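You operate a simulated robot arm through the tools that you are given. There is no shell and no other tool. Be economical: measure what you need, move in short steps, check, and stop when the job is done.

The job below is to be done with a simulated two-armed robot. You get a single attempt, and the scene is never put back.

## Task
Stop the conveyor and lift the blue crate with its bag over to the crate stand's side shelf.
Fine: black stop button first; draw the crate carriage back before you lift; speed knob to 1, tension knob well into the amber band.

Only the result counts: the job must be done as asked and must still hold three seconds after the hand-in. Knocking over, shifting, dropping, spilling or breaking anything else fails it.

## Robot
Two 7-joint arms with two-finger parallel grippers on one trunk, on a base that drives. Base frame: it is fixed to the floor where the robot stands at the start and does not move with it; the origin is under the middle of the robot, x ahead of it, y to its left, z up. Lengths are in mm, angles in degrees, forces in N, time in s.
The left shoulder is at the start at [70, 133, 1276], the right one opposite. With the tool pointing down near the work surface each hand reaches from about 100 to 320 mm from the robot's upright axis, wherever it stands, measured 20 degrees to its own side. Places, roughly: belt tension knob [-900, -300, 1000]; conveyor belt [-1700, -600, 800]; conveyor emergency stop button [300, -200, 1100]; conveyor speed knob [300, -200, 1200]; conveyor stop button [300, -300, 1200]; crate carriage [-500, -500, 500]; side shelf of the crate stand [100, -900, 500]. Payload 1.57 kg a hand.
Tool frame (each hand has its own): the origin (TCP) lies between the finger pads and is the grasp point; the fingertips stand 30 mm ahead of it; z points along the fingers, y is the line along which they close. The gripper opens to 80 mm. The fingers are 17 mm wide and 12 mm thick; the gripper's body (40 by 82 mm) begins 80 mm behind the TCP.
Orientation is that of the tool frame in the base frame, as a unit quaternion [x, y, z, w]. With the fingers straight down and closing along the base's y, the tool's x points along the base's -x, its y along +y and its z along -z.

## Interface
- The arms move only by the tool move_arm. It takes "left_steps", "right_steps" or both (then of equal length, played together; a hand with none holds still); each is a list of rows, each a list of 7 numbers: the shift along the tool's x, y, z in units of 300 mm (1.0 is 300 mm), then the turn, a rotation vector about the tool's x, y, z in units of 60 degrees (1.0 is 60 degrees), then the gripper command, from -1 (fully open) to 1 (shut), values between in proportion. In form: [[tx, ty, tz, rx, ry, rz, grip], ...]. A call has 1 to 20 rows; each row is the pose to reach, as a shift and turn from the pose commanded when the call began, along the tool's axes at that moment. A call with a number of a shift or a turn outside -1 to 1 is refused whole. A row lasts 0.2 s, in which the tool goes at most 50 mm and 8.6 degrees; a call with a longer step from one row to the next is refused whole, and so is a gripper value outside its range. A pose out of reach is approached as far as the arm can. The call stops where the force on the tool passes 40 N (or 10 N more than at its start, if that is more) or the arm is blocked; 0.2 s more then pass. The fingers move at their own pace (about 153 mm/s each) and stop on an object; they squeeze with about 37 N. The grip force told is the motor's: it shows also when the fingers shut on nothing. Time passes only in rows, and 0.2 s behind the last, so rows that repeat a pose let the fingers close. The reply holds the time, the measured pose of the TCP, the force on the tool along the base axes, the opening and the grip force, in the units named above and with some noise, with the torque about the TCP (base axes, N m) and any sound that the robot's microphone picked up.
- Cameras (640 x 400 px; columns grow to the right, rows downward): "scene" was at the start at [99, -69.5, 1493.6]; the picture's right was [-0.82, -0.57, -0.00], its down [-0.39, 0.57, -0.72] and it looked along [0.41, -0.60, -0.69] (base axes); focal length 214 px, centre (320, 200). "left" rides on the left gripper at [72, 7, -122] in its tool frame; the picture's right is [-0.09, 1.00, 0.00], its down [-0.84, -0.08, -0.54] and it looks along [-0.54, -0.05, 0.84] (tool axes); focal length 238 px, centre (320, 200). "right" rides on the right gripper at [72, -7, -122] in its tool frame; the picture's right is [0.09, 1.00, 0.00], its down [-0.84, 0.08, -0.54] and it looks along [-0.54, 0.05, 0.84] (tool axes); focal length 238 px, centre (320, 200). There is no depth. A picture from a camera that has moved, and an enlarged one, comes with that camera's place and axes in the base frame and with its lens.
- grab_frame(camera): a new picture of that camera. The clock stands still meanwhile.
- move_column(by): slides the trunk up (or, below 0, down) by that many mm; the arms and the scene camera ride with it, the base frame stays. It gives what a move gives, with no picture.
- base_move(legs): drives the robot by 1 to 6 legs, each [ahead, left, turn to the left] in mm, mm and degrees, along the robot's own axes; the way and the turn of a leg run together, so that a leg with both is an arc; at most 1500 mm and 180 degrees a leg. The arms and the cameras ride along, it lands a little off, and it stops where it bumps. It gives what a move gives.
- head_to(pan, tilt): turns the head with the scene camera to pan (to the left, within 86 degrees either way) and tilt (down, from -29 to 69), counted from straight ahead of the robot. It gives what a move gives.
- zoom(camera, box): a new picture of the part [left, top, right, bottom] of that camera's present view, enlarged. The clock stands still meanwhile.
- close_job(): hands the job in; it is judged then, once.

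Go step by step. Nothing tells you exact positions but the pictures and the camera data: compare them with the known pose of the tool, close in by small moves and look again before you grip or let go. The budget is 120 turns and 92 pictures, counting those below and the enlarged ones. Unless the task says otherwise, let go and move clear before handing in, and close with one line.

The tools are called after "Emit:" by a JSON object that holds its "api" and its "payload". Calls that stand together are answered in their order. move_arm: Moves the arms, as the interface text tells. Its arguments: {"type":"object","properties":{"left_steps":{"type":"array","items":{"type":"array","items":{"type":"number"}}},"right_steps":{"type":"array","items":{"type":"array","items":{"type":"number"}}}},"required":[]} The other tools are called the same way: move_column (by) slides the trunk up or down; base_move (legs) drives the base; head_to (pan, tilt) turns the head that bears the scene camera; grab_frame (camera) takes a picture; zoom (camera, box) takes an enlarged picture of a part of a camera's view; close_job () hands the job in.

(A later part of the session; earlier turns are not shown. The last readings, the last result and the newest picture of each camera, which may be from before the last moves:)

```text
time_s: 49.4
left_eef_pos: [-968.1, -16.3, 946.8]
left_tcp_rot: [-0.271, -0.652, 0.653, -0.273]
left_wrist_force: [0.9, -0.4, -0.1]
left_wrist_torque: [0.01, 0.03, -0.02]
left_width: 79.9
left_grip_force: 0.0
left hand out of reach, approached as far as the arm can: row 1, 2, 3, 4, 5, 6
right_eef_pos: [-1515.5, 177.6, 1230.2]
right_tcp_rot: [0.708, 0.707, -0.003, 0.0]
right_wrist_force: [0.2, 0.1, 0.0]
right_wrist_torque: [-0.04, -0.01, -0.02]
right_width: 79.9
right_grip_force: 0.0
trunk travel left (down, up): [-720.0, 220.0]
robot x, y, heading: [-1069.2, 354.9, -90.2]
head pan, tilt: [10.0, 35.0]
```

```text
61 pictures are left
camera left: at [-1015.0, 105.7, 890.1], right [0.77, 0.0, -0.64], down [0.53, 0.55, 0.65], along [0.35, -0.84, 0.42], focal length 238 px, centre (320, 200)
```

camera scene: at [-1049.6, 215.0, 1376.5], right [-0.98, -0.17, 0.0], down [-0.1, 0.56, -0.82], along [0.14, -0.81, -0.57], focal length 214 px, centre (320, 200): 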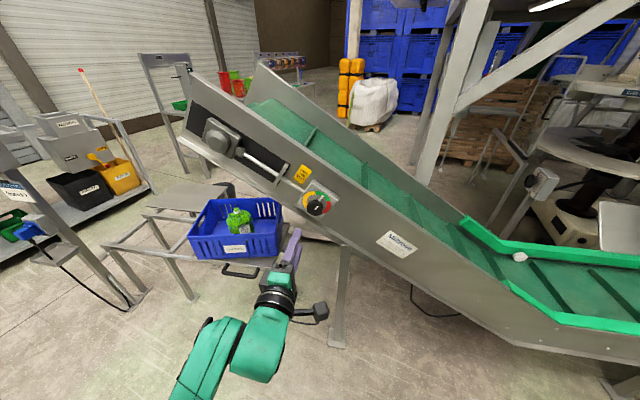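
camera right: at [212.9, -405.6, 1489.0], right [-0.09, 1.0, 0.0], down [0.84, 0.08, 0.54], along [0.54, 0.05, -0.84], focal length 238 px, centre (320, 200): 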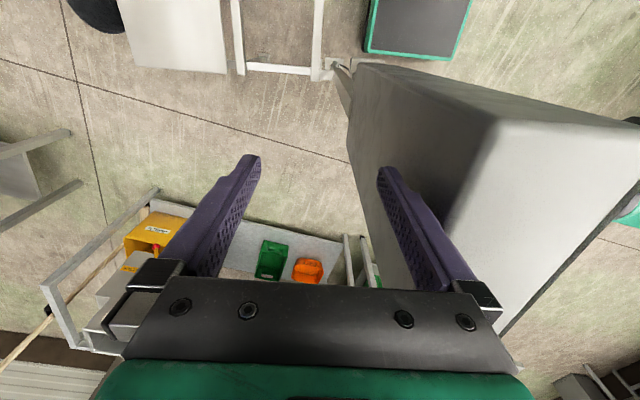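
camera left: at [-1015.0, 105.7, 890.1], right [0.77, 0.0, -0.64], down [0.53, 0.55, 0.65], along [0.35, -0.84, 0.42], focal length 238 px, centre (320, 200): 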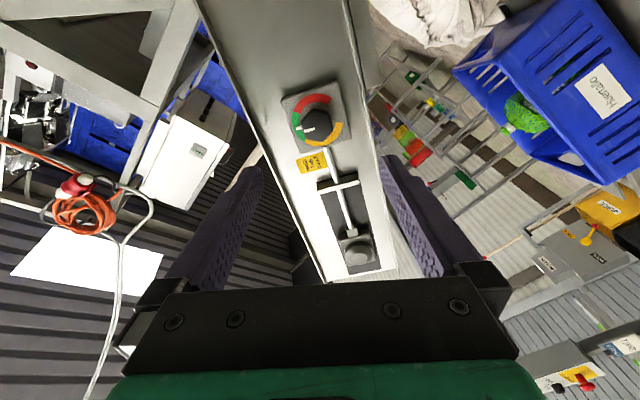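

The arm falls short in this roll. I turn the wrist to its natural roll (+45° more) and see whether the pose becomes reachable.

Emit:
{"api": "move_arm", "payload": {"left_steps": [[0, 0, 0, 0, 0, 0.125, -1], [0, 0, 0, 0, 0, 0.25, -1], [0, 0, 0, 0, 0, 0.375, -1], [0, 0, 0, 0, 0, 0.5, -1], [0, 0, 0, 0, 0, 0.625, -1], [0, 0, 0, 0, 0, 0.75, -1], [0, 0, 0, 0, 0, 0.75, -1]]}}

```text
time_s: 51.0
left_eef_pos: [-978.6, -15.3, 929.6]
left_tcp_rot: [0.507, 0.5, -0.498, 0.494]
left_wrist_force: [0.4, 0.1, 0.3]
left_wrist_torque: [-0.02, -0.01, 0.0]
left_width: 80.0
left_grip_force: 0.0
left hand out of reach, approached as far as the arm can: row 6, 7
right_eef_pos: [-1515.7, 176.3, 1231.0]
right_tcp_rot: [0.708, 0.707, -0.001, 0.0]
right_wrist_force: [0.0, 0.1, 0.5]
right_wrist_torque: [-0.02, -0.03, -0.04]
right_width: 79.8
right_grip_force: 0.1
trunk travel left (down, up): [-720.0, 220.0]
robot x, y, heading: [-1067.6, 348.3, -90.1]
head pan, tilt: [10.0, 35.0]
```

Now the roll is natural but the pose is a bit too close to the body. I extend forward, up and to the left to the knob line.

Emit:
{"api": "move_arm", "payload": {"left_steps": [[-0.04, 0.02, 0.06, 0, 0, 0, -1], [-0.08, 0.05, 0.12, 0, 0, 0, -1], [-0.12, 0.07, 0.18, 0, 0, 0, -1], [-0.16, 0.095, 0.25, 0, 0, 0, -1], [-0.16, 0.095, 0.25, 0, 0, 0, -1]]}}

Emit:
{"api": "grab_frame", "payload": {"camera": "left"}}

```text
time_s: 52.2
left_eef_pos: [-942.4, -95.1, 988.8]
left_tcp_rot: [0.499, 0.5, -0.499, 0.502]
left_wrist_force: [0.0, 0.8, 0.5]
left_wrist_torque: [0.01, 0.01, -0.02]
left_width: 80.2
left_grip_force: 0.1
left hand out of reach, approached as far as the arm can: row 1, 2, 3, 4, 5
right_eef_pos: [-1516.2, 177.7, 1231.5]
right_tcp_rot: [0.708, 0.706, -0.002, 0.0]
right_wrist_force: [-0.2, -1.0, -0.8]
right_wrist_torque: [0.01, -0.05, 0.01]
right_width: 80.0
right_grip_force: 0.1
trunk travel left (down, up): [-720.0, 220.0]
robot x, y, heading: [-1066.3, 354.1, -90.1]
head pan, tilt: [10.0, 35.0]
```

```text
60 pictures are left
camera left: at [-934.6, 26.9, 917.6], right [1.0, 0.0, 0.1], down [-0.08, 0.54, 0.83], along [-0.05, -0.84, 0.54], focal length 238 px, centre (320, 200)
```

left: 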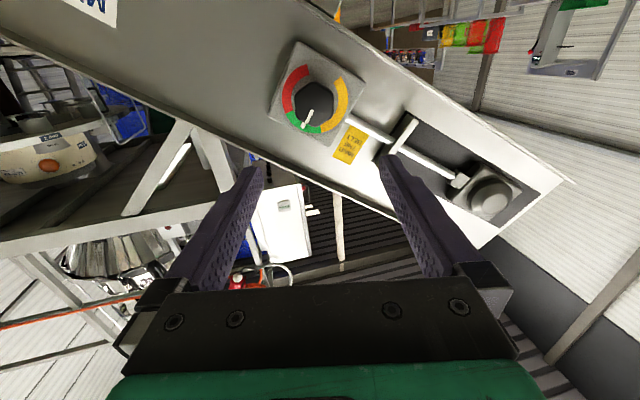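

Understood: straight-ahead needs more extension, which the approach gives anyway. I advance to ~75 mm short of the knob, align, and pre-rotate +47°.

Emit:
{"api": "move_arm", "payload": {"left_steps": [[0.007, -0.005, 0.08, 0, 0, 0.13, -1], [0.013, -0.01, 0.16, 0, 0, 0.26, -1], [0.02, -0.014, 0.24, 0, 0, 0.39, -1], [0.027, -0.018, 0.32, 0, 0, 0.52, -1], [0.034, -0.023, 0.4, 0, 0, 0.65, -1], [0.04, -0.027, 0.45, 0, 0, 0.78, -1], [0.04, -0.027, 0.45, 0, 0, 0.78, -1]]}}

Emit:
{"api": "grab_frame", "payload": {"camera": "left"}}

```text
time_s: 53.8
left_eef_pos: [-948.2, -231.0, 977.1]
left_tcp_rot: [0.657, 0.259, -0.258, 0.659]
left_wrist_force: [0.3, -0.8, -0.1]
left_wrist_torque: [0.02, 0.02, 0.04]
left_width: 80.0
left_grip_force: 0.0
right_eef_pos: [-1515.1, 176.7, 1231.1]
right_tcp_rot: [0.707, 0.708, -0.002, -0.001]
right_wrist_force: [0.3, -0.2, -0.3]
right_wrist_torque: [-0.01, -0.02, -0.01]
right_width: 80.0
right_grip_force: 0.0
trunk travel left (down, up): [-720.0, 220.0]
robot x, y, heading: [-1068.6, 354.6, -90.1]
head pan, tilt: [10.0, 35.0]
```

```text
59 pictures are left
camera left: at [-892.1, -107.9, 934.1], right [0.61, 0.0, 0.79], down [-0.67, 0.54, 0.51], along [-0.43, -0.84, 0.33], focal length 238 px, centre (320, 200)
```

left: 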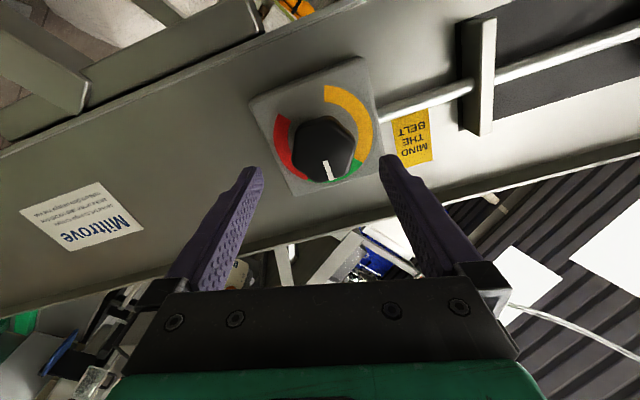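

Well centred. Advance 48 mm and check depth against the knob.

Emit:
{"api": "move_arm", "payload": {"left_steps": [[0, 0.006, 0.07, 0, 0, 0, -1], [0, 0.006, 0.13, 0, 0, 0, -1], [0, 0.006, 0.16, 0, 0, 0, -1]]}}

Emit:
{"api": "grab_frame", "payload": {"camera": "left"}}

```text
time_s: 54.6
left_eef_pos: [-947.2, -278.6, 978.5]
left_tcp_rot: [0.657, 0.26, -0.259, 0.659]
left_wrist_force: [-0.3, -0.3, -0.6]
left_wrist_torque: [-0.04, 0.03, -0.01]
left_width: 80.0
left_grip_force: 0.0
right_eef_pos: [-1515.7, 177.1, 1231.8]
right_tcp_rot: [0.707, 0.707, -0.002, 0.0]
right_wrist_force: [0.6, 0.4, 0.4]
right_wrist_torque: [0.0, 0.03, 0.01]
right_width: 80.0
right_grip_force: 0.0
trunk travel left (down, up): [-720.0, 220.0]
robot x, y, heading: [-1066.0, 352.1, -90.1]
head pan, tilt: [10.0, 35.0]
```

```text
58 pictures are left
camera left: at [-890.6, -156.0, 934.6], right [0.61, 0.0, 0.79], down [-0.67, 0.54, 0.51], along [-0.43, -0.84, 0.33], focal length 238 px, centre (320, 200)
```

left: 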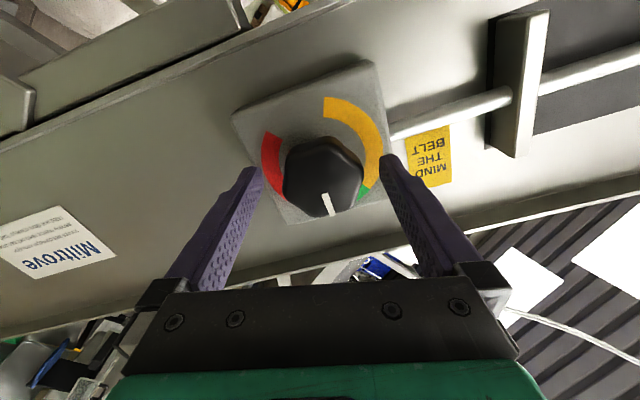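

The fingertips overlap the knob by about 14 mm on both sides. I grip and turn it counter-clockwise 56°.

Emit:
{"api": "move_arm", "payload": {"left_steps": [[0, 0, 0.01, 0, 0, 0, 1], [0, 0, 0.01, 0, 0, 0, 1], [0, 0, 0.01, 0, 0, -0.133, 1], [0, 0, 0.01, 0, 0, -0.267, 1], [0, 0, 0.01, 0, 0, -0.4, 1], [0, 0, 0.01, 0, 0, -0.533, 1], [0, 0, 0.01, 0, 0, -0.667, 1], [0, 0, 0.01, 0, 0, -0.8, 1], [0, 0, 0.01, 0, 0, -0.933, 1]]}}

Emit:
{"api": "zoom", "payload": {"camera": "left", "box": [220, 60, 420, 220]}}

```text
time_s: 56.6
left_eef_pos: [-947.1, -279.2, 980.0]
left_tcp_rot: [0.457, 0.539, -0.538, 0.459]
left_wrist_force: [-0.4, 10.6, -8.0]
left_wrist_torque: [-0.65, -0.01, 1.02]
left_width: 50.3
left_grip_force: 44.5
right_eef_pos: [-1513.8, 178.5, 1231.5]
right_tcp_rot: [0.707, 0.707, -0.002, 0.0]
right_wrist_force: [-0.5, 0.4, -0.3]
right_wrist_torque: [0.01, 0.01, -0.02]
right_width: 80.1
right_grip_force: 0.2
trunk travel left (down, up): [-720.0, 220.0]
robot x, y, heading: [-1067.0, 352.2, -90.0]
head pan, tilt: [10.0, 35.0]
```

```text
2.50 times, centred on (320, 140) of left
camera zoom: at [-952.1, -157.5, 907.8], right [1.0, 0.0, -0.07], down [0.06, 0.54, 0.84], along [0.04, -0.84, 0.54], focal length 596 px, centre (320, 350)
```

zoom: 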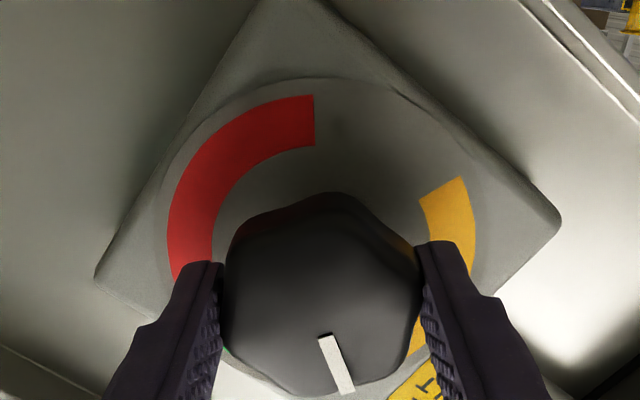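

The knob is turning with the grip, now near the amber's edge. Another 42° to get to mid-amber.

Emit:
{"api": "move_arm", "payload": {"left_steps": [[0, 0, 0, 0, 0, -0.133, 1], [0, 0, 0, 0, 0, -0.267, 1], [0, 0, 0, 0, 0, -0.4, 1], [0, 0, 0, 0, 0, -0.533, 1], [0, 0, 0, 0, 0, -0.7, 1], [0, 0, 0, 0, 0, -0.7, 1]]}}

Emit:
{"api": "zoom", "payload": {"camera": "left", "box": [220, 60, 420, 220]}}

```text
refused: row 5 steps farther than a row can; nothing moved
```

```text
2.50 times, centred on (320, 140) of left
camera zoom: at [-952.1, -157.5, 907.8], right [1.0, 0.0, -0.07], down [0.06, 0.54, 0.84], along [0.04, -0.84, 0.54], focal length 596 px, centre (320, 350)
```

zoom: 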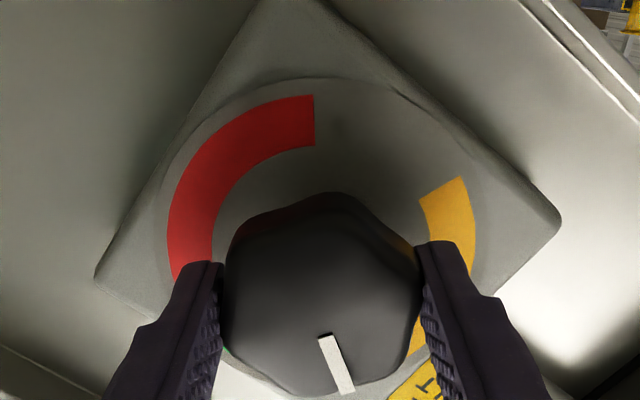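

One row stepped too far; I repeat it with even steps.

Emit:
{"api": "move_arm", "payload": {"left_steps": [[0, 0, 0, 0, 0, -0.12, 1], [0, 0, 0, 0, 0, -0.24, 1], [0, 0, 0, 0, 0, -0.36, 1], [0, 0, 0, 0, 0, -0.48, 1], [0, 0, 0, 0, 0, -0.6, 1], [0, 0, 0, 0, 0, -0.7, 1], [0, 0, 0, 0, 0, -0.7, 1]]}}

Emit:
{"api": "zoom", "payload": {"camera": "left", "box": [220, 60, 420, 220]}}

```text
time_s: 58.2
left_eef_pos: [-946.9, -279.6, 979.5]
left_tcp_rot: [-0.233, -0.667, 0.668, -0.235]
left_wrist_force: [-0.9, 9.8, -6.9]
left_wrist_torque: [0.15, 0.02, 1.01]
left_width: 49.9
left_grip_force: 45.9
right_eef_pos: [-1513.3, 178.1, 1230.1]
right_tcp_rot: [0.707, 0.707, -0.003, 0.0]
right_wrist_force: [-0.8, 0.1, -0.5]
right_wrist_torque: [-0.03, 0.03, 0.0]
right_width: 80.0
right_grip_force: 0.1
trunk travel left (down, up): [-720.0, 220.0]
robot x, y, heading: [-1068.5, 349.5, -89.7]
head pan, tilt: [10.0, 35.0]
```

```text
2.50 times, centred on (320, 140) of left
camera zoom: at [-999.0, -157.8, 929.6], right [0.7, 0.0, -0.72], down [0.6, 0.54, 0.58], along [0.39, -0.84, 0.38], focal length 596 px, centre (320, 350)
```

zoom: 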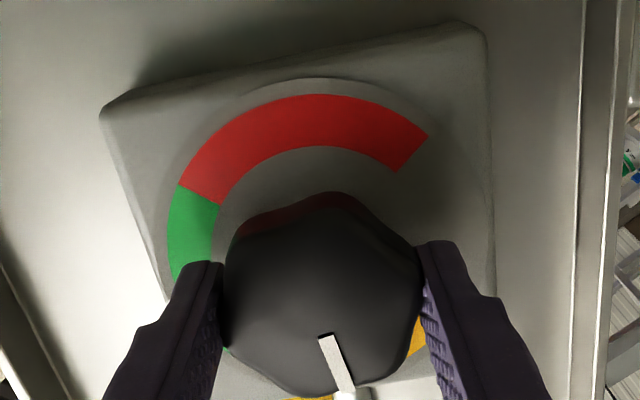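

Release and back straight off to read the scale.

Emit:
{"api": "move_arm", "payload": {"left_steps": [[0, 0, 0, 0, 0, 0, -1], [0, 0, 0, 0, 0, 0, -1], [0, 0, -0.1, 0, 0, 0, -1], [0, 0, -0.2, 0, 0, 0, -1], [0, 0, -0.33, 0, 0, 0, -1], [0, 0, -0.45, 0, 0, 0, -1]]}}

Emit:
{"api": "zoom", "payload": {"camera": "left", "box": [240, 30, 400, 150]}}

Emit:
{"api": "zoom", "payload": {"camera": "scene", "box": [180, 140, 380, 290]}}

```text
time_s: 59.6
left_eef_pos: [-946.2, -145.1, 980.2]
left_tcp_rot: [-0.234, -0.666, 0.667, -0.237]
left_wrist_force: [0.4, 0.8, -0.7]
left_wrist_torque: [0.02, 0.0, -0.02]
left_width: 79.9
left_grip_force: 0.0
right_eef_pos: [-1514.4, 178.9, 1232.2]
right_tcp_rot: [0.708, 0.706, -0.002, 0.0]
right_wrist_force: [0.0, 0.1, 0.7]
right_wrist_torque: [-0.02, 0.0, 0.0]
right_width: 80.1
right_grip_force: 0.0
trunk travel left (down, up): [-720.0, 220.0]
robot x, y, heading: [-1067.4, 352.6, -89.5]
head pan, tilt: [10.0, 35.0]
```

```text
3.33 times, centred on (320, 90) of left
camera zoom: at [-998.0, -22.7, 929.5], right [0.7, 0.0, -0.72], down [0.6, 0.55, 0.58], along [0.39, -0.84, 0.38], focal length 794 px, centre (320, 567)
```

zoom: 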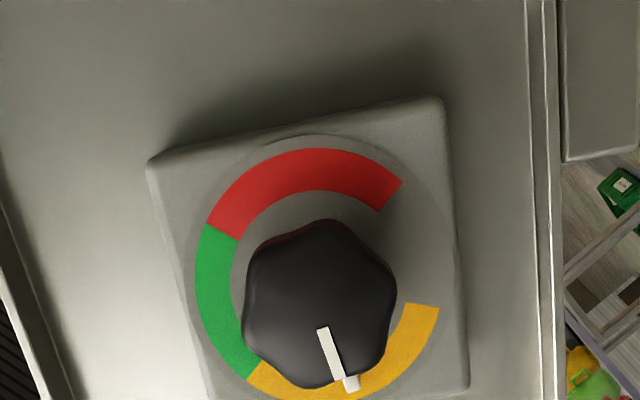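

```text
2.67 times, centred on (280, 215) of scene
camera zoom: at [-1049.1, 216.5, 1376.7], right [-0.98, -0.17, 0.0], down [-0.1, 0.56, -0.82], along [0.14, -0.81, -0.57], focal length 572 px, centre (427, 160)
```

zoom: 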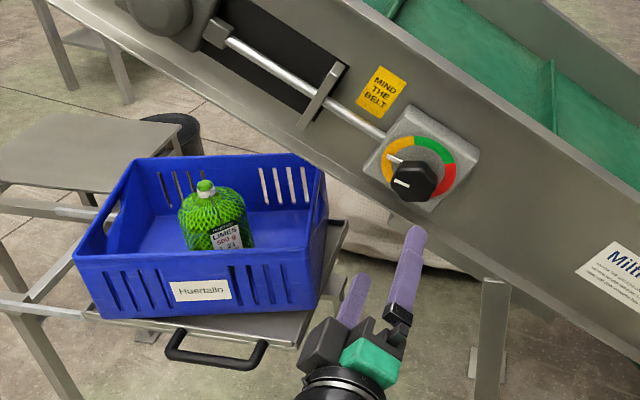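

Tension pointer is mid-amber. Now the crate: I retract the left hand a bit and drive left to stand in front of the carriage for a proper look.

Emit:
{"api": "base_move", "payload": {"legs": [[-100, 0, 0], [0, 620, 0]]}}

Emit:
{"api": "move_column", "payload": {"by": 200}}

Emit:
{"api": "head_to", "payload": {"pan": 0, "tilt": 45}}

Emit:
{"api": "grab_frame", "payload": {"camera": "scene"}}

```text
time_s: 63.9
left_eef_pos: [-309.5, -39.9, 979.0]
left_tcp_rot: [0.233, 0.667, -0.666, 0.239]
left_wrist_force: [-0.6, 0.1, 0.8]
left_wrist_torque: [0.01, 0.01, 0.0]
left_width: 80.0
left_grip_force: 0.1
right_eef_pos: [-881.1, 280.8, 1230.6]
right_tcp_rot: [0.706, 0.708, -0.001, 0.0]
right_wrist_force: [0.6, 0.0, 0.4]
right_wrist_torque: [-0.02, 0.01, 0.02]
right_width: 80.3
right_grip_force: 0.2
trunk travel left (down, up): [-720.0, 220.0]
robot x, y, heading: [-433.6, 461.0, -89.6]
head pan, tilt: [10.0, 35.0]
```

```text
time_s: 66.1
left_eef_pos: [-308.7, -39.6, 1179.2]
left_tcp_rot: [0.233, 0.667, -0.666, 0.238]
left_wrist_force: [0.2, 0.6, 0.0]
left_wrist_torque: [-0.03, 0.02, -0.03]
left_width: 79.9
left_grip_force: 0.1
right_eef_pos: [-880.1, 280.8, 1431.4]
right_tcp_rot: [0.706, 0.709, -0.002, -0.001]
right_wrist_force: [-0.5, 1.2, 0.8]
right_wrist_torque: [0.01, 0.0, 0.0]
right_width: 79.7
right_grip_force: 0.0
trunk travel left (down, up): [-920.0, 20.0]
robot x, y, heading: [-434.7, 458.8, -89.7]
head pan, tilt: [10.0, 35.0]
```

```text
time_s: 66.8
left_eef_pos: [-308.8, -39.4, 1178.0]
left_tcp_rot: [0.233, 0.667, -0.666, 0.238]
left_wrist_force: [0.8, -0.5, 0.2]
left_wrist_torque: [-0.01, 0.03, 0.0]
left_width: 80.1
left_grip_force: 0.1
right_eef_pos: [-881.3, 280.0, 1432.4]
right_tcp_rot: [0.706, 0.708, -0.002, -0.001]
right_wrist_force: [0.0, 0.5, -0.3]
right_wrist_torque: [0.02, 0.0, 0.0]
right_width: 79.9
right_grip_force: 0.1
trunk travel left (down, up): [-920.0, 20.0]
robot x, y, heading: [-433.5, 460.6, -89.7]
head pan, tilt: [0.0, 45.0]
```

```text
52 pictures are left
camera scene: at [-430.2, 326.2, 1561.7], right [-1.0, -0.01, 0.0], down [-0.01, 0.71, -0.71], along [0.01, -0.71, -0.71], focal length 214 px, centre (320, 200)
```

scene: 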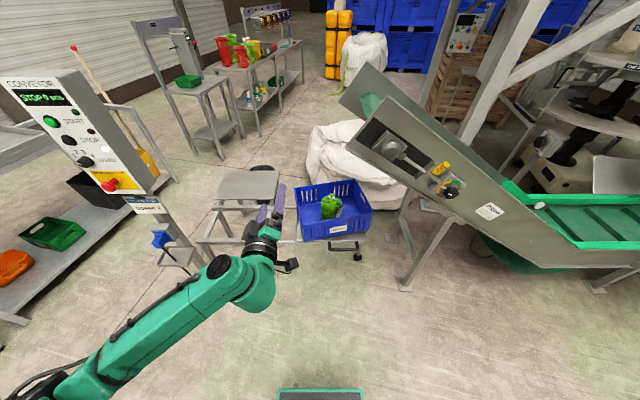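

Emit:
{"api": "zoom", "payload": {"camera": "scene", "box": [190, 150, 400, 280]}}

Emit:
{"api": "grab_frame", "payload": {"camera": "left"}}

```text
3.05 times, centred on (295, 215) of scene
camera zoom: at [-430.2, 326.2, 1561.7], right [-1.0, -0.01, 0.0], down [-0.01, 0.71, -0.71], along [0.01, -0.71, -0.71], focal length 654 px, centre (396, 154)
```

zoom: 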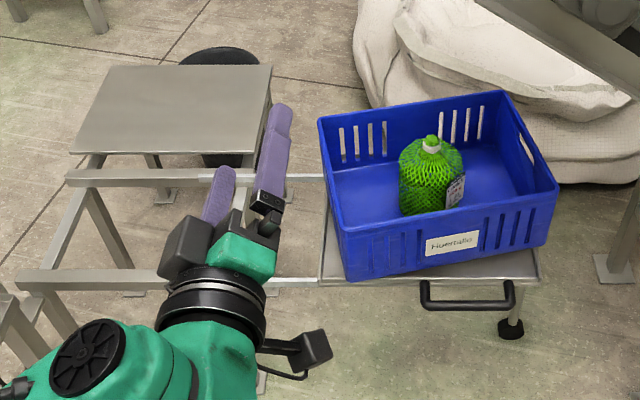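

```text
50 pictures are left
camera left: at [-362.2, 82.2, 1128.8], right [0.7, 0.01, -0.72], down [0.6, 0.55, 0.59], along [0.4, -0.84, 0.38], focal length 238 px, centre (320, 200)
```

left: 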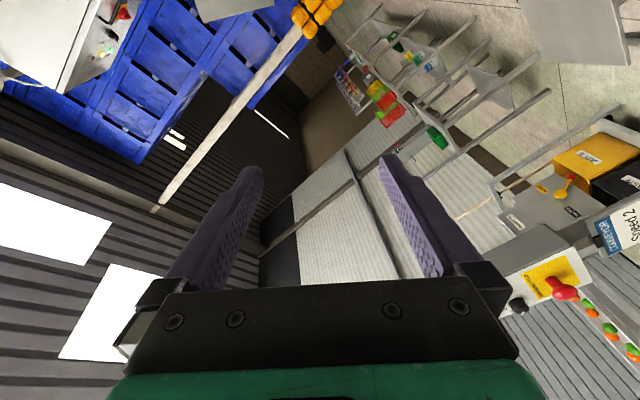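

Now clear: the carriage plate sits out on telescopic slides (along x) and the handle bar is on its +y edge at about x -475…-635, y -340, z 495; "back" is +x, into the stand. I set the left hand to close vertically and bring it in front of the handle at its height.

Emit:
{"api": "move_arm", "payload": {"left_steps": [[0, 0, 0, 0, 0, -0.13, -1], [0, 0, 0.05, 0, 0, -0.26, -1], [0, 0, 0.1, 0, 0, -0.39, -1], [0, 0, 0.15, 0, 0, -0.52, -1], [0, 0, 0.2, 0, 0, -0.65, -1]]}}

Emit:
{"api": "base_move", "payload": {"legs": [[0, -195, 0], [60, 0, 0]]}}

Emit:
{"api": "move_column", "payload": {"by": -660}}

Emit:
{"api": "grab_frame", "payload": {"camera": "left"}}

Emit:
{"api": "head_to", "payload": {"pan": 0, "tilt": 35}}

Emit:
{"api": "grab_frame", "payload": {"camera": "scene"}}

```text
time_s: 68.0
left_eef_pos: [-309.1, -100.0, 1178.6]
left_tcp_rot: [-0.003, 0.708, -0.707, 0.002]
left_wrist_force: [-0.1, -0.3, 0.4]
left_wrist_torque: [-0.03, 0.0, 0.02]
left_width: 79.8
left_grip_force: 0.0
right_eef_pos: [-881.5, 279.8, 1429.9]
right_tcp_rot: [0.705, 0.709, -0.001, 0.0]
right_wrist_force: [0.3, 0.0, 0.0]
right_wrist_torque: [-0.03, 0.0, -0.02]
right_width: 79.8
right_grip_force: 0.0
trunk travel left (down, up): [-920.0, 20.0]
robot x, y, heading: [-438.3, 457.7, -89.6]
head pan, tilt: [0.0, 45.0]
```

```text
time_s: 70.1
left_eef_pos: [-501.2, -149.9, 1184.6]
left_tcp_rot: [0.003, -0.703, 0.711, -0.001]
left_wrist_force: [-0.5, 0.9, 0.0]
left_wrist_torque: [0.04, -0.02, 0.0]
left_width: 80.0
left_grip_force: 0.1
right_eef_pos: [-1071.8, 233.2, 1432.7]
right_tcp_rot: [0.706, 0.708, -0.007, 0.003]
right_wrist_force: [-0.9, 1.3, 0.8]
right_wrist_torque: [-0.09, -0.02, -0.01]
right_width: 79.9
right_grip_force: 0.1
trunk travel left (down, up): [-920.0, 20.0]
robot x, y, heading: [-627.2, 399.7, -90.0]
head pan, tilt: [0.0, 45.0]
```

```text
refused: -660 is not a number from -400 to 400
```

```text
49 pictures are left
camera left: at [-574.7, -28.4, 1176.4], right [0.09, -0.01, -1.0], down [0.83, 0.55, 0.07], along [0.54, -0.84, 0.06], focal length 238 px, centre (320, 200)
```

left: 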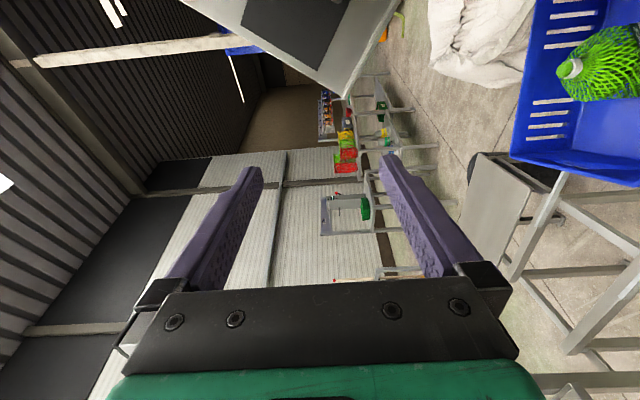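

```text
time_s: 70.9
left_eef_pos: [-502.2, -157.3, 1180.4]
left_tcp_rot: [0.003, -0.706, 0.709, -0.001]
left_wrist_force: [0.5, 0.0, 0.7]
left_wrist_torque: [-0.03, 0.01, 0.0]
left_width: 79.8
left_grip_force: 0.1
right_eef_pos: [-1073.5, 224.3, 1431.4]
right_tcp_rot: [0.707, 0.707, -0.003, 0.001]
right_wrist_force: [-0.7, 0.5, -0.1]
right_wrist_torque: [-0.01, 0.0, -0.02]
right_width: 79.9
right_grip_force: 0.1
trunk travel left (down, up): [-920.0, 20.0]
robot x, y, heading: [-624.2, 398.1, -90.0]
head pan, tilt: [0.0, 35.0]
```

```text
48 pictures are left
camera scene: at [-622.9, 261.6, 1576.7], right [-1.0, 0.0, 0.0], down [0.0, 0.57, -0.82], along [0.0, -0.82, -0.57], focal length 214 px, centre (320, 200)
```

scene: 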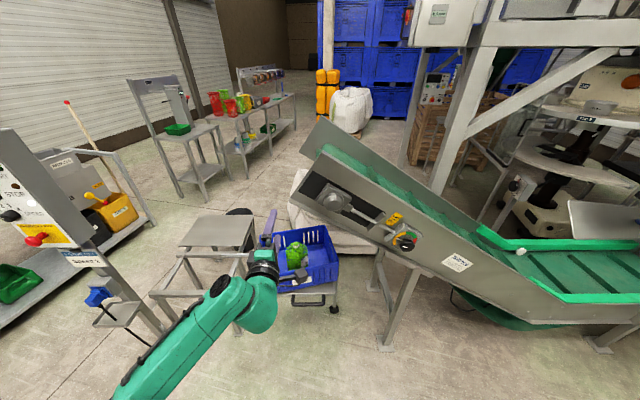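

Lower in two stages.

Emit:
{"api": "move_column", "payload": {"by": -400}}

Emit:
{"api": "move_column", "payload": {"by": -280}}

Emit:
{"api": "grab_frame", "payload": {"camera": "left"}}

Emit:
{"api": "head_to", "payload": {"pan": 0, "tilt": 45}}

Emit:
{"api": "grab_frame", "payload": {"camera": "scene"}}

```text
time_s: 74.7
left_eef_pos: [-503.9, -159.0, 779.5]
left_tcp_rot: [0.002, -0.706, 0.708, -0.002]
left_wrist_force: [-0.7, 0.1, 0.3]
left_wrist_torque: [0.0, 0.04, -0.02]
left_width: 80.0
left_grip_force: 0.1
right_eef_pos: [-1074.0, 220.7, 1031.4]
right_tcp_rot: [0.706, 0.708, -0.004, -0.001]
right_wrist_force: [0.7, 0.5, 0.3]
right_wrist_torque: [-0.01, 0.0, 0.01]
right_width: 80.2
right_grip_force: 0.0
trunk travel left (down, up): [-520.0, 420.0]
robot x, y, heading: [-628.0, 398.8, -89.7]
head pan, tilt: [0.0, 35.0]
```

```text
time_s: 77.5
left_eef_pos: [-503.8, -158.9, 500.4]
left_tcp_rot: [0.002, -0.706, 0.708, -0.002]
left_wrist_force: [-0.5, 0.5, -0.2]
left_wrist_torque: [-0.01, 0.03, -0.01]
left_width: 80.3
left_grip_force: 0.1
right_eef_pos: [-1073.1, 221.2, 751.1]
right_tcp_rot: [0.707, 0.708, -0.003, 0.0]
right_wrist_force: [0.4, -0.3, 0.8]
right_wrist_torque: [-0.01, 0.02, -0.01]
right_width: 80.0
right_grip_force: 0.1
trunk travel left (down, up): [-240.0, 700.0]
robot x, y, heading: [-624.7, 400.7, -89.8]
head pan, tilt: [0.0, 35.0]
```

```text
47 pictures are left
camera left: at [-576.1, -37.5, 492.7], right [0.09, 0.0, -1.0], down [0.83, 0.55, 0.08], along [0.54, -0.84, 0.05], focal length 238 px, centre (320, 200)
```

left: 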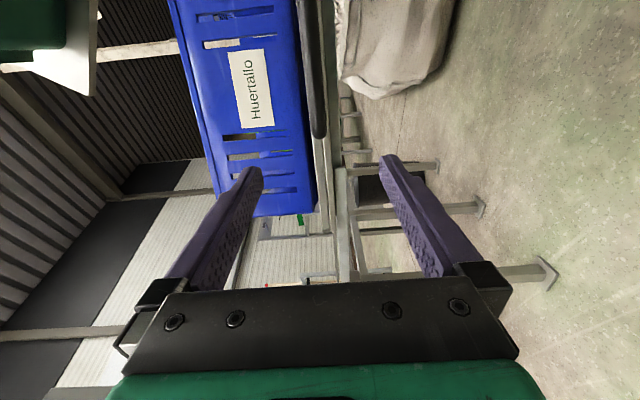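

```text
time_s: 78.2
left_eef_pos: [-503.4, -159.7, 499.4]
left_tcp_rot: [0.001, -0.706, 0.708, -0.001]
left_wrist_force: [-0.3, -0.1, 0.4]
left_wrist_torque: [0.01, -0.02, -0.02]
left_width: 79.9
left_grip_force: 0.1
right_eef_pos: [-1074.2, 221.2, 751.2]
right_tcp_rot: [0.706, 0.708, -0.002, 0.0]
right_wrist_force: [-0.5, 0.5, -1.0]
right_wrist_torque: [0.02, -0.01, 0.0]
right_width: 80.2
right_grip_force: 0.1
trunk travel left (down, up): [-240.0, 700.0]
robot x, y, heading: [-627.7, 399.3, -89.7]
head pan, tilt: [0.0, 45.0]
```

```text
46 pictures are left
camera scene: at [-623.6, 265.6, 881.7], right [-1.0, 0.0, 0.0], down [0.0, 0.71, -0.71], along [0.0, -0.71, -0.71], focal length 214 px, centre (320, 200)
```

scene: 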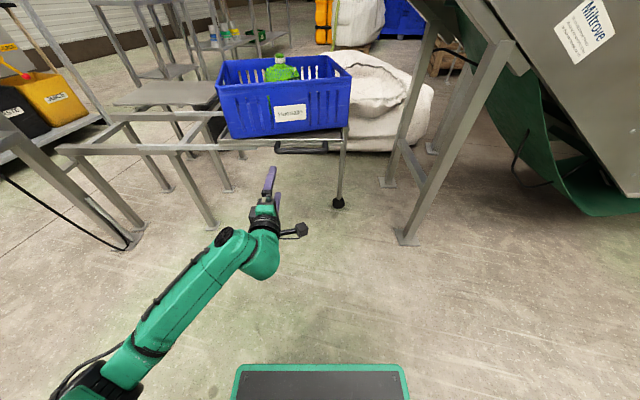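

The bar is at x -480…-645, y ≈ -344, z ≈ 503, matching my hand height. I drive 120 mm ahead and check the alignment with fingers at 40 mm.

Emit:
{"api": "base_move", "payload": {"legs": [[110, 0, 0]]}}

Emit:
{"api": "move_arm", "payload": {"left_steps": [[0, 0, 0, 0, 0, 0, 0], [0, -0.01, 0.03, 0, 0, 0, 0]]}}

Emit:
{"api": "grab_frame", "payload": {"camera": "left"}}

```text
time_s: 79.4
left_eef_pos: [-503.3, -269.7, 499.6]
left_tcp_rot: [-0.001, 0.707, -0.707, 0.002]
left_wrist_force: [-0.4, 0.1, 0.2]
left_wrist_torque: [0.02, -0.01, 0.03]
left_width: 79.7
left_grip_force: 0.0
right_eef_pos: [-1073.7, 111.0, 751.8]
right_tcp_rot: [0.707, 0.707, -0.001, -0.001]
right_wrist_force: [0.2, -0.2, 0.2]
right_wrist_torque: [0.0, 0.0, -0.01]
right_width: 80.0
right_grip_force: 0.1
trunk travel left (down, up): [-240.0, 700.0]
robot x, y, heading: [-626.1, 286.3, -90.1]
head pan, tilt: [0.0, 45.0]
```

```text
time_s: 80.0
left_eef_pos: [-504.0, -278.4, 501.5]
left_tcp_rot: [-0.001, 0.707, -0.707, 0.001]
left_wrist_force: [-0.6, -0.5, -0.2]
left_wrist_torque: [-0.02, -0.01, 0.04]
left_width: 39.9
left_grip_force: 0.0
right_eef_pos: [-1074.4, 112.2, 751.0]
right_tcp_rot: [0.707, 0.707, -0.003, 0.0]
right_wrist_force: [-0.9, 0.8, 0.1]
right_wrist_torque: [0.01, -0.01, 0.02]
right_width: 80.1
right_grip_force: 0.1
trunk travel left (down, up): [-240.0, 700.0]
robot x, y, heading: [-627.4, 287.0, -90.0]
head pan, tilt: [0.0, 45.0]
```

```text
45 pictures are left
camera left: at [-576.6, -156.8, 495.8], right [0.09, 0.0, -1.0], down [0.83, 0.55, 0.08], along [0.54, -0.84, 0.05], focal length 238 px, centre (320, 200)
```

left: 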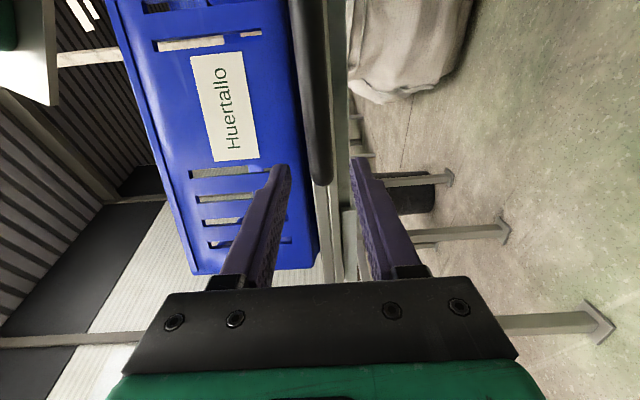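

Bar lies right between the fingers' line. Advance 50 mm and close on it.

Emit:
{"api": "move_arm", "payload": {"left_steps": [[0, 0, 0.06, 0, 0, 0, 0], [0, 0, 0.12, 0, 0, 0, 0], [0, 0, 0.165, 0, 0, 0, 0], [0, 0, 0.165, 0, 0, 0, 1], [0, 0, 0.165, 0, 0, 0, 1], [0, 0, 0.165, 0, 0, 0, 1]]}}

Emit:
{"api": "grab_frame", "payload": {"camera": "left"}}

```text
time_s: 81.4
left_eef_pos: [-504.0, -328.8, 502.0]
left_tcp_rot: [0.001, -0.706, 0.708, -0.001]
left_wrist_force: [1.4, -1.4, 2.3]
left_wrist_torque: [0.0, -0.07, -0.34]
left_width: 19.9
left_grip_force: 33.4
right_eef_pos: [-1073.0, 112.3, 751.1]
right_tcp_rot: [0.707, 0.707, -0.002, -0.001]
right_wrist_force: [-0.6, 0.1, 0.0]
right_wrist_torque: [-0.02, 0.01, 0.0]
right_width: 80.1
right_grip_force: 0.1
trunk travel left (down, up): [-240.0, 700.0]
robot x, y, heading: [-626.1, 288.2, -89.8]
head pan, tilt: [0.0, 45.0]
```

```text
44 pictures are left
camera left: at [-576.5, -206.5, 495.4], right [0.09, 0.0, -1.0], down [0.83, 0.55, 0.08], along [0.54, -0.84, 0.05], focal length 238 px, centre (320, 200)
```

left: 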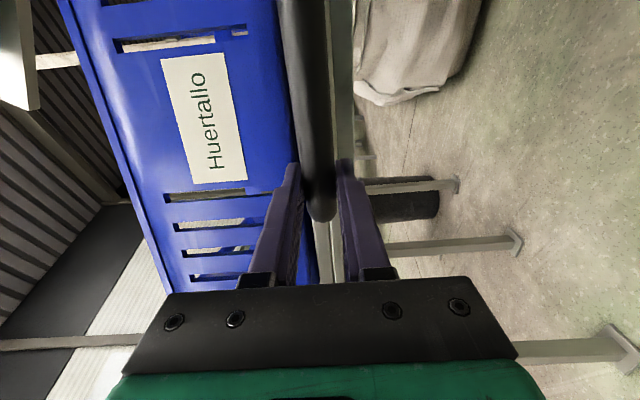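

The bar is held (20 mm). I draw it +x slowly with the arm, watching the force.

Emit:
{"api": "move_arm", "payload": {"left_steps": [[-0.03, 0, 0, 0, 0, 0, 1], [-0.07, 0, 0, 0, 0, 0, 1], [-0.11, 0, 0, 0, 0, 0, 1], [-0.15, 0, 0, 0, 0, 0, 1], [-0.2, 0, 0, 0, 0, 0, 1]]}}

Emit:
{"api": "grab_frame", "payload": {"camera": "scene"}}

```text
time_s: 82.6
left_eef_pos: [-441.8, -325.7, 501.5]
left_tcp_rot: [0.003, -0.707, 0.707, -0.003]
left_wrist_force: [-0.7, -15.0, 5.9]
left_wrist_torque: [-0.12, -0.05, -0.34]
left_width: 20.0
left_grip_force: 33.6
right_eef_pos: [-1074.3, 111.3, 750.8]
right_tcp_rot: [0.707, 0.707, -0.002, -0.001]
right_wrist_force: [0.3, 0.0, -0.7]
right_wrist_torque: [-0.02, 0.02, 0.01]
right_width: 80.0
right_grip_force: 0.1
trunk travel left (down, up): [-240.0, 700.0]
robot x, y, heading: [-625.4, 291.3, -89.8]
head pan, tilt: [0.0, 45.0]
```

```text
43 pictures are left
camera scene: at [-623.5, 155.1, 881.6], right [-1.0, 0.0, 0.0], down [0.0, 0.71, -0.71], along [0.0, -0.71, -0.71], focal length 214 px, centre (320, 200)
```

scene: 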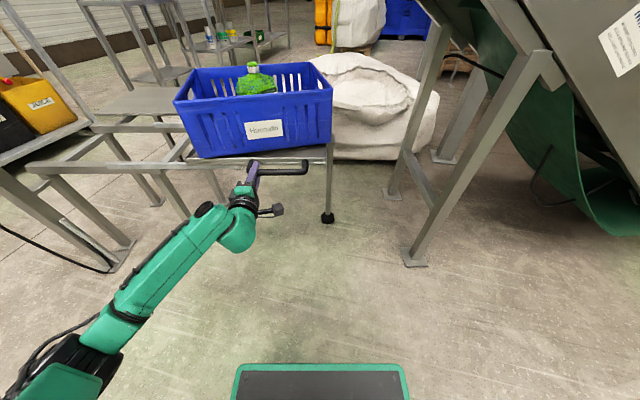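

The carriage came along by 60 mm. Continue drawing it back.

Emit:
{"api": "move_arm", "payload": {"left_steps": [[-0.05, 0, 0.01, 0, 0, 0, 1], [-0.1, 0, 0.01, 0, 0, 0, 1], [-0.15, 0, 0.01, 0, 0, 0, 1], [-0.2, 0, 0.01, 0, 0, 0, 1], [-0.25, 0, 0.01, 0, 0, 0, 1], [-0.3, 0, 0.01, 0, 0, 0, 1], [-0.35, 0, 0.01, 0, 0, 0, 1], [-0.4, 0, 0.01, 0, 0, 0, 1], [-0.45, 0, 0.01, 0, 0, 0, 1], [-0.5, 0, 0.01, 0, 0, 0, 1]]}}

Emit:
{"api": "grab_frame", "payload": {"camera": "scene"}}

```text
time_s: 84.8
left_eef_pos: [-293.3, -328.9, 502.0]
left_tcp_rot: [0.003, -0.707, 0.708, -0.002]
left_wrist_force: [-0.3, 19.8, -6.2]
left_wrist_torque: [0.01, -0.09, 0.12]
left_width: 20.0
left_grip_force: 33.8
right_eef_pos: [-1074.0, 112.6, 752.1]
right_tcp_rot: [0.707, 0.707, -0.002, 0.0]
right_wrist_force: [-0.2, 0.5, -0.3]
right_wrist_torque: [0.03, -0.03, -0.01]
right_width: 80.0
right_grip_force: 0.1
trunk travel left (down, up): [-240.0, 700.0]
robot x, y, heading: [-628.4, 288.5, -89.8]
head pan, tilt: [0.0, 45.0]
```

```text
42 pictures are left
camera scene: at [-622.8, 156.6, 881.8], right [-1.0, 0.0, 0.0], down [0.0, 0.71, -0.71], along [0.0, -0.71, -0.71], focal length 214 px, centre (320, 200)
```

scene: 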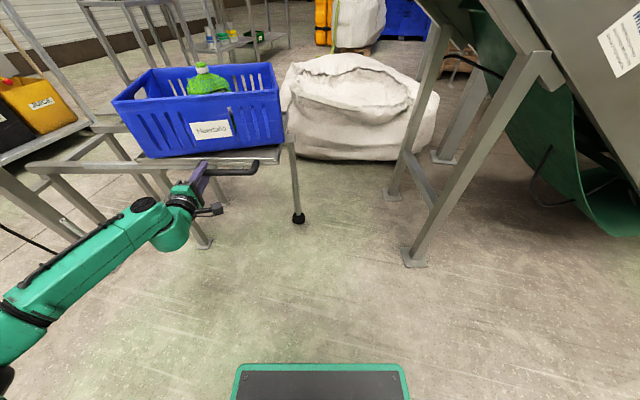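

Total about 210 mm so far. Continue until the stop is felt.

Emit:
{"api": "move_arm", "payload": {"left_steps": [[-0.04, 0, -0.01, 0, 0, 0, 1], [-0.08, 0, -0.01, 0, 0, 0, 1], [-0.12, 0, -0.01, 0, 0, 0, 1], [-0.16, 0, -0.01, 0, 0, 0, 1], [-0.2, 0, -0.01, 0, 0, 0, 1], [-0.24, 0, -0.01, 0, 0, 0, 1], [-0.28, 0, -0.01, 0, 0, 0, 1], [-0.32, 0, -0.01, 0, 0, 0, 1], [-0.36, 0, -0.01, 0, 0, 0, 1], [-0.4, 0, -0.01, 0, 0, 0, 1]]}}

Emit:
{"api": "grab_frame", "payload": {"camera": "scene"}}

```text
time_s: 87.0
left_eef_pos: [-172.4, -326.8, 501.6]
left_tcp_rot: [0.002, -0.706, 0.708, -0.002]
left_wrist_force: [0.5, -16.0, 5.1]
left_wrist_torque: [-0.04, -0.01, -0.45]
left_width: 19.6
left_grip_force: 33.4
right_eef_pos: [-1074.9, 111.0, 751.0]
right_tcp_rot: [0.707, 0.707, -0.003, -0.001]
right_wrist_force: [-0.2, 0.2, 0.1]
right_wrist_torque: [0.05, 0.01, -0.05]
right_width: 79.9
right_grip_force: 0.1
trunk travel left (down, up): [-240.0, 700.0]
robot x, y, heading: [-627.0, 285.9, -90.0]
head pan, tilt: [0.0, 45.0]
```

```text
41 pictures are left
camera scene: at [-623.8, 155.0, 881.6], right [-1.0, 0.0, 0.0], down [0.0, 0.71, -0.71], along [0.0, -0.71, -0.71], focal length 214 px, centre (320, 200)
```

scene: 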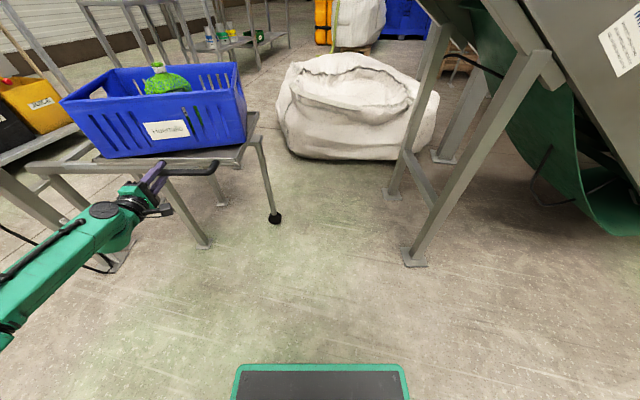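

Try a little more with the arm to find the end stop.

Emit:
{"api": "move_arm", "payload": {"left_steps": [[-0.03, 0, 0.01, 0, 0, 0, 1], [-0.06, 0, 0.01, 0, 0, 0, 1], [-0.09, 0, 0.01, 0, 0, 0, 1], [-0.12, 0, 0.01, 0, 0, 0, 1], [-0.15, 0, 0.01, 0, 0, 0, 1], [-0.18, 0, 0.01, 0, 0, 0, 1], [-0.21, 0, 0.01, 0, 0, 0, 1], [-0.24, 0, 0.01, 0, 0, 0, 1]]}}

```text
time_s: 88.8
left_eef_pos: [-100.9, -328.4, 501.4]
left_tcp_rot: [0.002, -0.706, 0.708, -0.001]
left_wrist_force: [-1.7, 17.0, -2.7]
left_wrist_torque: [-0.05, 0.06, 0.1]
left_width: 19.6
left_grip_force: 33.5
right_eef_pos: [-1073.7, 113.0, 751.8]
right_tcp_rot: [0.707, 0.707, -0.004, 0.0]
right_wrist_force: [-0.8, 0.4, 0.4]
right_wrist_torque: [-0.02, -0.02, -0.01]
right_width: 80.1
right_grip_force: 0.1
trunk travel left (down, up): [-240.0, 700.0]
robot x, y, heading: [-625.0, 286.8, -89.7]
head pan, tilt: [0.0, 45.0]
```

Emit:
{"api": "move_arm", "payload": {"left_steps": [[-0.03, 0, 0, 0, 0, 0, 1], [-0.06, 0, 0, 0, 0, 0, 1], [-0.09, 0, 0, 0, 0, 0, 1], [-0.12, 0, 0, 0, 0, 0, 1], [-0.15, 0, 0, 0, 0, 0, 1], [-0.18, 0, 0, 0, 0, 0, 1], [-0.21, 0, 0, 0, 0, 0, 1], [-0.24, 0, 0, 0, 0, 0, 1]]}}

Emit:
{"api": "grab_frame", "payload": {"camera": "scene"}}

```text
time_s: 90.6
left_eef_pos: [-28.8, -328.3, 503.3]
left_tcp_rot: [0.003, -0.706, 0.708, -0.002]
left_wrist_force: [-1.7, 3.9, 0.6]
left_wrist_torque: [0.06, -0.08, 0.5]
left_width: 19.7
left_grip_force: 33.8
right_eef_pos: [-1073.9, 112.1, 751.6]
right_tcp_rot: [0.707, 0.707, -0.003, 0.0]
right_wrist_force: [0.2, 0.2, -0.4]
right_wrist_torque: [0.03, 0.0, -0.02]
right_width: 79.8
right_grip_force: 0.1
trunk travel left (down, up): [-240.0, 700.0]
robot x, y, heading: [-626.4, 288.2, -90.0]
head pan, tilt: [0.0, 45.0]
```

```text
40 pictures are left
camera scene: at [-623.5, 156.0, 881.7], right [-1.0, 0.0, 0.0], down [0.0, 0.71, -0.71], along [0.0, -0.71, -0.71], focal length 214 px, centre (320, 200)
```

scene: 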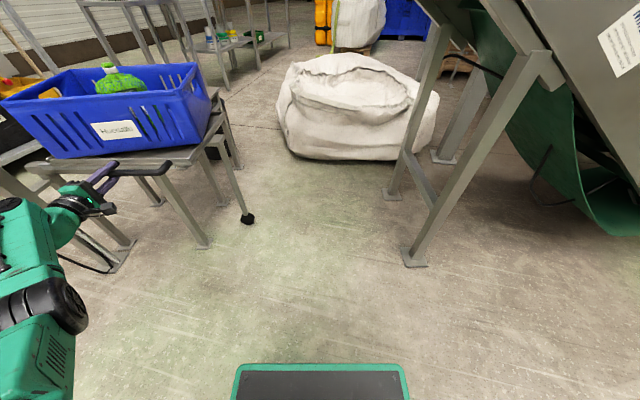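

Emit:
{"api": "move_arm", "payload": {"left_steps": [[-0.03, 0, 0, 0, 0, 0, 1], [-0.06, 0, 0, 0, 0, 0, 1], [-0.09, 0, 0, 0, 0, 0, 1], [-0.12, 0, 0, 0, 0, 0, 1], [-0.15, 0, 0, 0, 0, 0, 1], [-0.18, 0, 0, 0, 0, 0, 1], [-0.21, 0, 0, 0, 0, 0, 1]]}}

Emit:
{"api": "grab_frame", "payload": {"camera": "left"}}

```text
time_s: 92.2
left_eef_pos: [-16.8, -310.9, 502.3]
left_tcp_rot: [-0.001, -0.706, 0.708, 0.0]
left_wrist_force: [-2.5, -31.0, 2.1]
left_wrist_torque: [1.13, 0.23, -0.09]
left_width: 19.3
left_grip_force: 32.2
left hand out of reach, approached as far as the arm can: row 1, 2, 3, 4, 5, 6, 7
right_eef_pos: [-1074.0, 111.0, 751.4]
right_tcp_rot: [0.707, 0.707, -0.002, 0.0]
right_wrist_force: [-0.4, 0.4, 0.2]
right_wrist_torque: [-0.02, 0.0, -0.01]
right_width: 79.8
right_grip_force: 0.0
trunk travel left (down, up): [-240.0, 700.0]
robot x, y, heading: [-625.4, 289.8, -89.9]
head pan, tilt: [0.0, 45.0]
```

```text
39 pictures are left
camera left: at [-90.0, -189.5, 495.4], right [0.09, 0.0, -1.0], down [0.84, 0.54, 0.08], along [0.54, -0.84, 0.05], focal length 238 px, centre (320, 200)
```

left: 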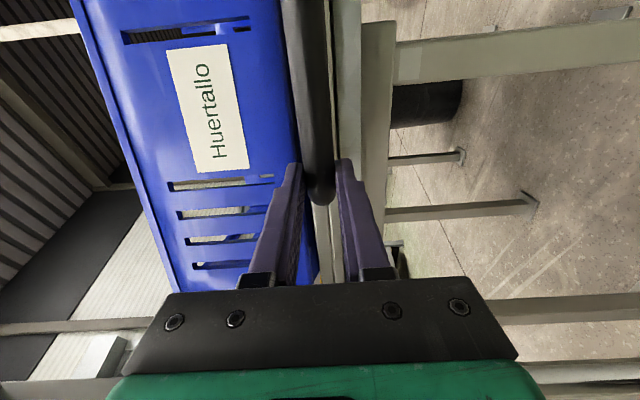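

The arm is at its limit. I release, back off straight, and shift the base to +x to be square with the carriage again.

Emit:
{"api": "move_arm", "payload": {"left_steps": [[0, 0, 0, 0, 0, 0, 0], [0, 0, 0, 0, 0, 0, 0]]}}

Emit:
{"api": "base_move", "payload": {"legs": [[-120, 0, 0]]}}

Emit:
{"api": "head_to", "payload": {"pan": 45, "tilt": 40}}

Emit:
{"api": "grab_frame", "payload": {"camera": "scene"}}

```text
time_s: 92.8
left_eef_pos: [-15.3, -307.8, 501.0]
left_tcp_rot: [-0.001, 0.708, -0.706, 0.002]
left_wrist_force: [0.9, -0.7, -0.6]
left_wrist_torque: [-0.01, -0.01, -0.04]
left_width: 40.1
left_grip_force: 0.0
right_eef_pos: [-1073.0, 111.5, 750.8]
right_tcp_rot: [0.707, 0.707, -0.002, 0.0]
right_wrist_force: [-0.5, 0.5, -0.2]
right_wrist_torque: [0.01, -0.02, 0.02]
right_width: 80.1
right_grip_force: 0.0
trunk travel left (down, up): [-240.0, 700.0]
robot x, y, heading: [-623.7, 288.5, -90.0]
head pan, tilt: [0.0, 45.0]
```

```text
time_s: 94.1
left_eef_pos: [-15.9, -189.6, 501.7]
left_tcp_rot: [0.001, -0.706, 0.708, -0.001]
left_wrist_force: [-0.3, 0.0, 0.5]
left_wrist_torque: [-0.01, -0.01, -0.03]
left_width: 39.9
left_grip_force: 0.1
right_eef_pos: [-1074.3, 232.9, 751.2]
right_tcp_rot: [0.707, 0.707, -0.002, 0.0]
right_wrist_force: [0.3, -1.2, -0.7]
right_wrist_torque: [0.02, -0.02, 0.0]
right_width: 79.8
right_grip_force: 0.1
trunk travel left (down, up): [-240.0, 700.0]
robot x, y, heading: [-630.5, 407.3, -89.7]
head pan, tilt: [0.0, 45.0]
```

```text
time_s: 95.2
left_eef_pos: [-15.9, -188.3, 501.6]
left_tcp_rot: [0.001, -0.706, 0.708, 0.0]
left_wrist_force: [0.2, -1.3, 0.2]
left_wrist_torque: [0.01, -0.01, 0.04]
left_width: 39.7
left_grip_force: 0.0
right_eef_pos: [-1074.2, 233.8, 750.4]
right_tcp_rot: [0.707, 0.707, -0.002, -0.001]
right_wrist_force: [-0.7, -0.3, -0.5]
right_wrist_torque: [-0.02, 0.03, 0.01]
right_width: 80.2
right_grip_force: 0.1
trunk travel left (down, up): [-240.0, 700.0]
robot x, y, heading: [-627.5, 407.0, -89.9]
head pan, tilt: [45.0, 40.0]
```

```text
38 pictures are left
camera scene: at [-563.8, 297.6, 888.9], right [-0.71, -0.71, 0.0], down [-0.45, 0.45, -0.77], along [0.54, -0.54, -0.64], focal length 214 px, centre (320, 200)
```

scene: 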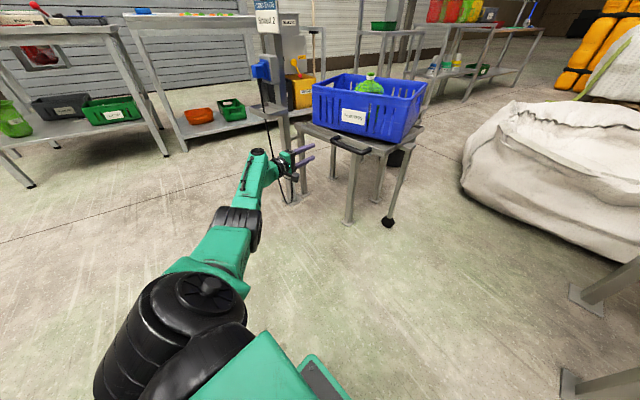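

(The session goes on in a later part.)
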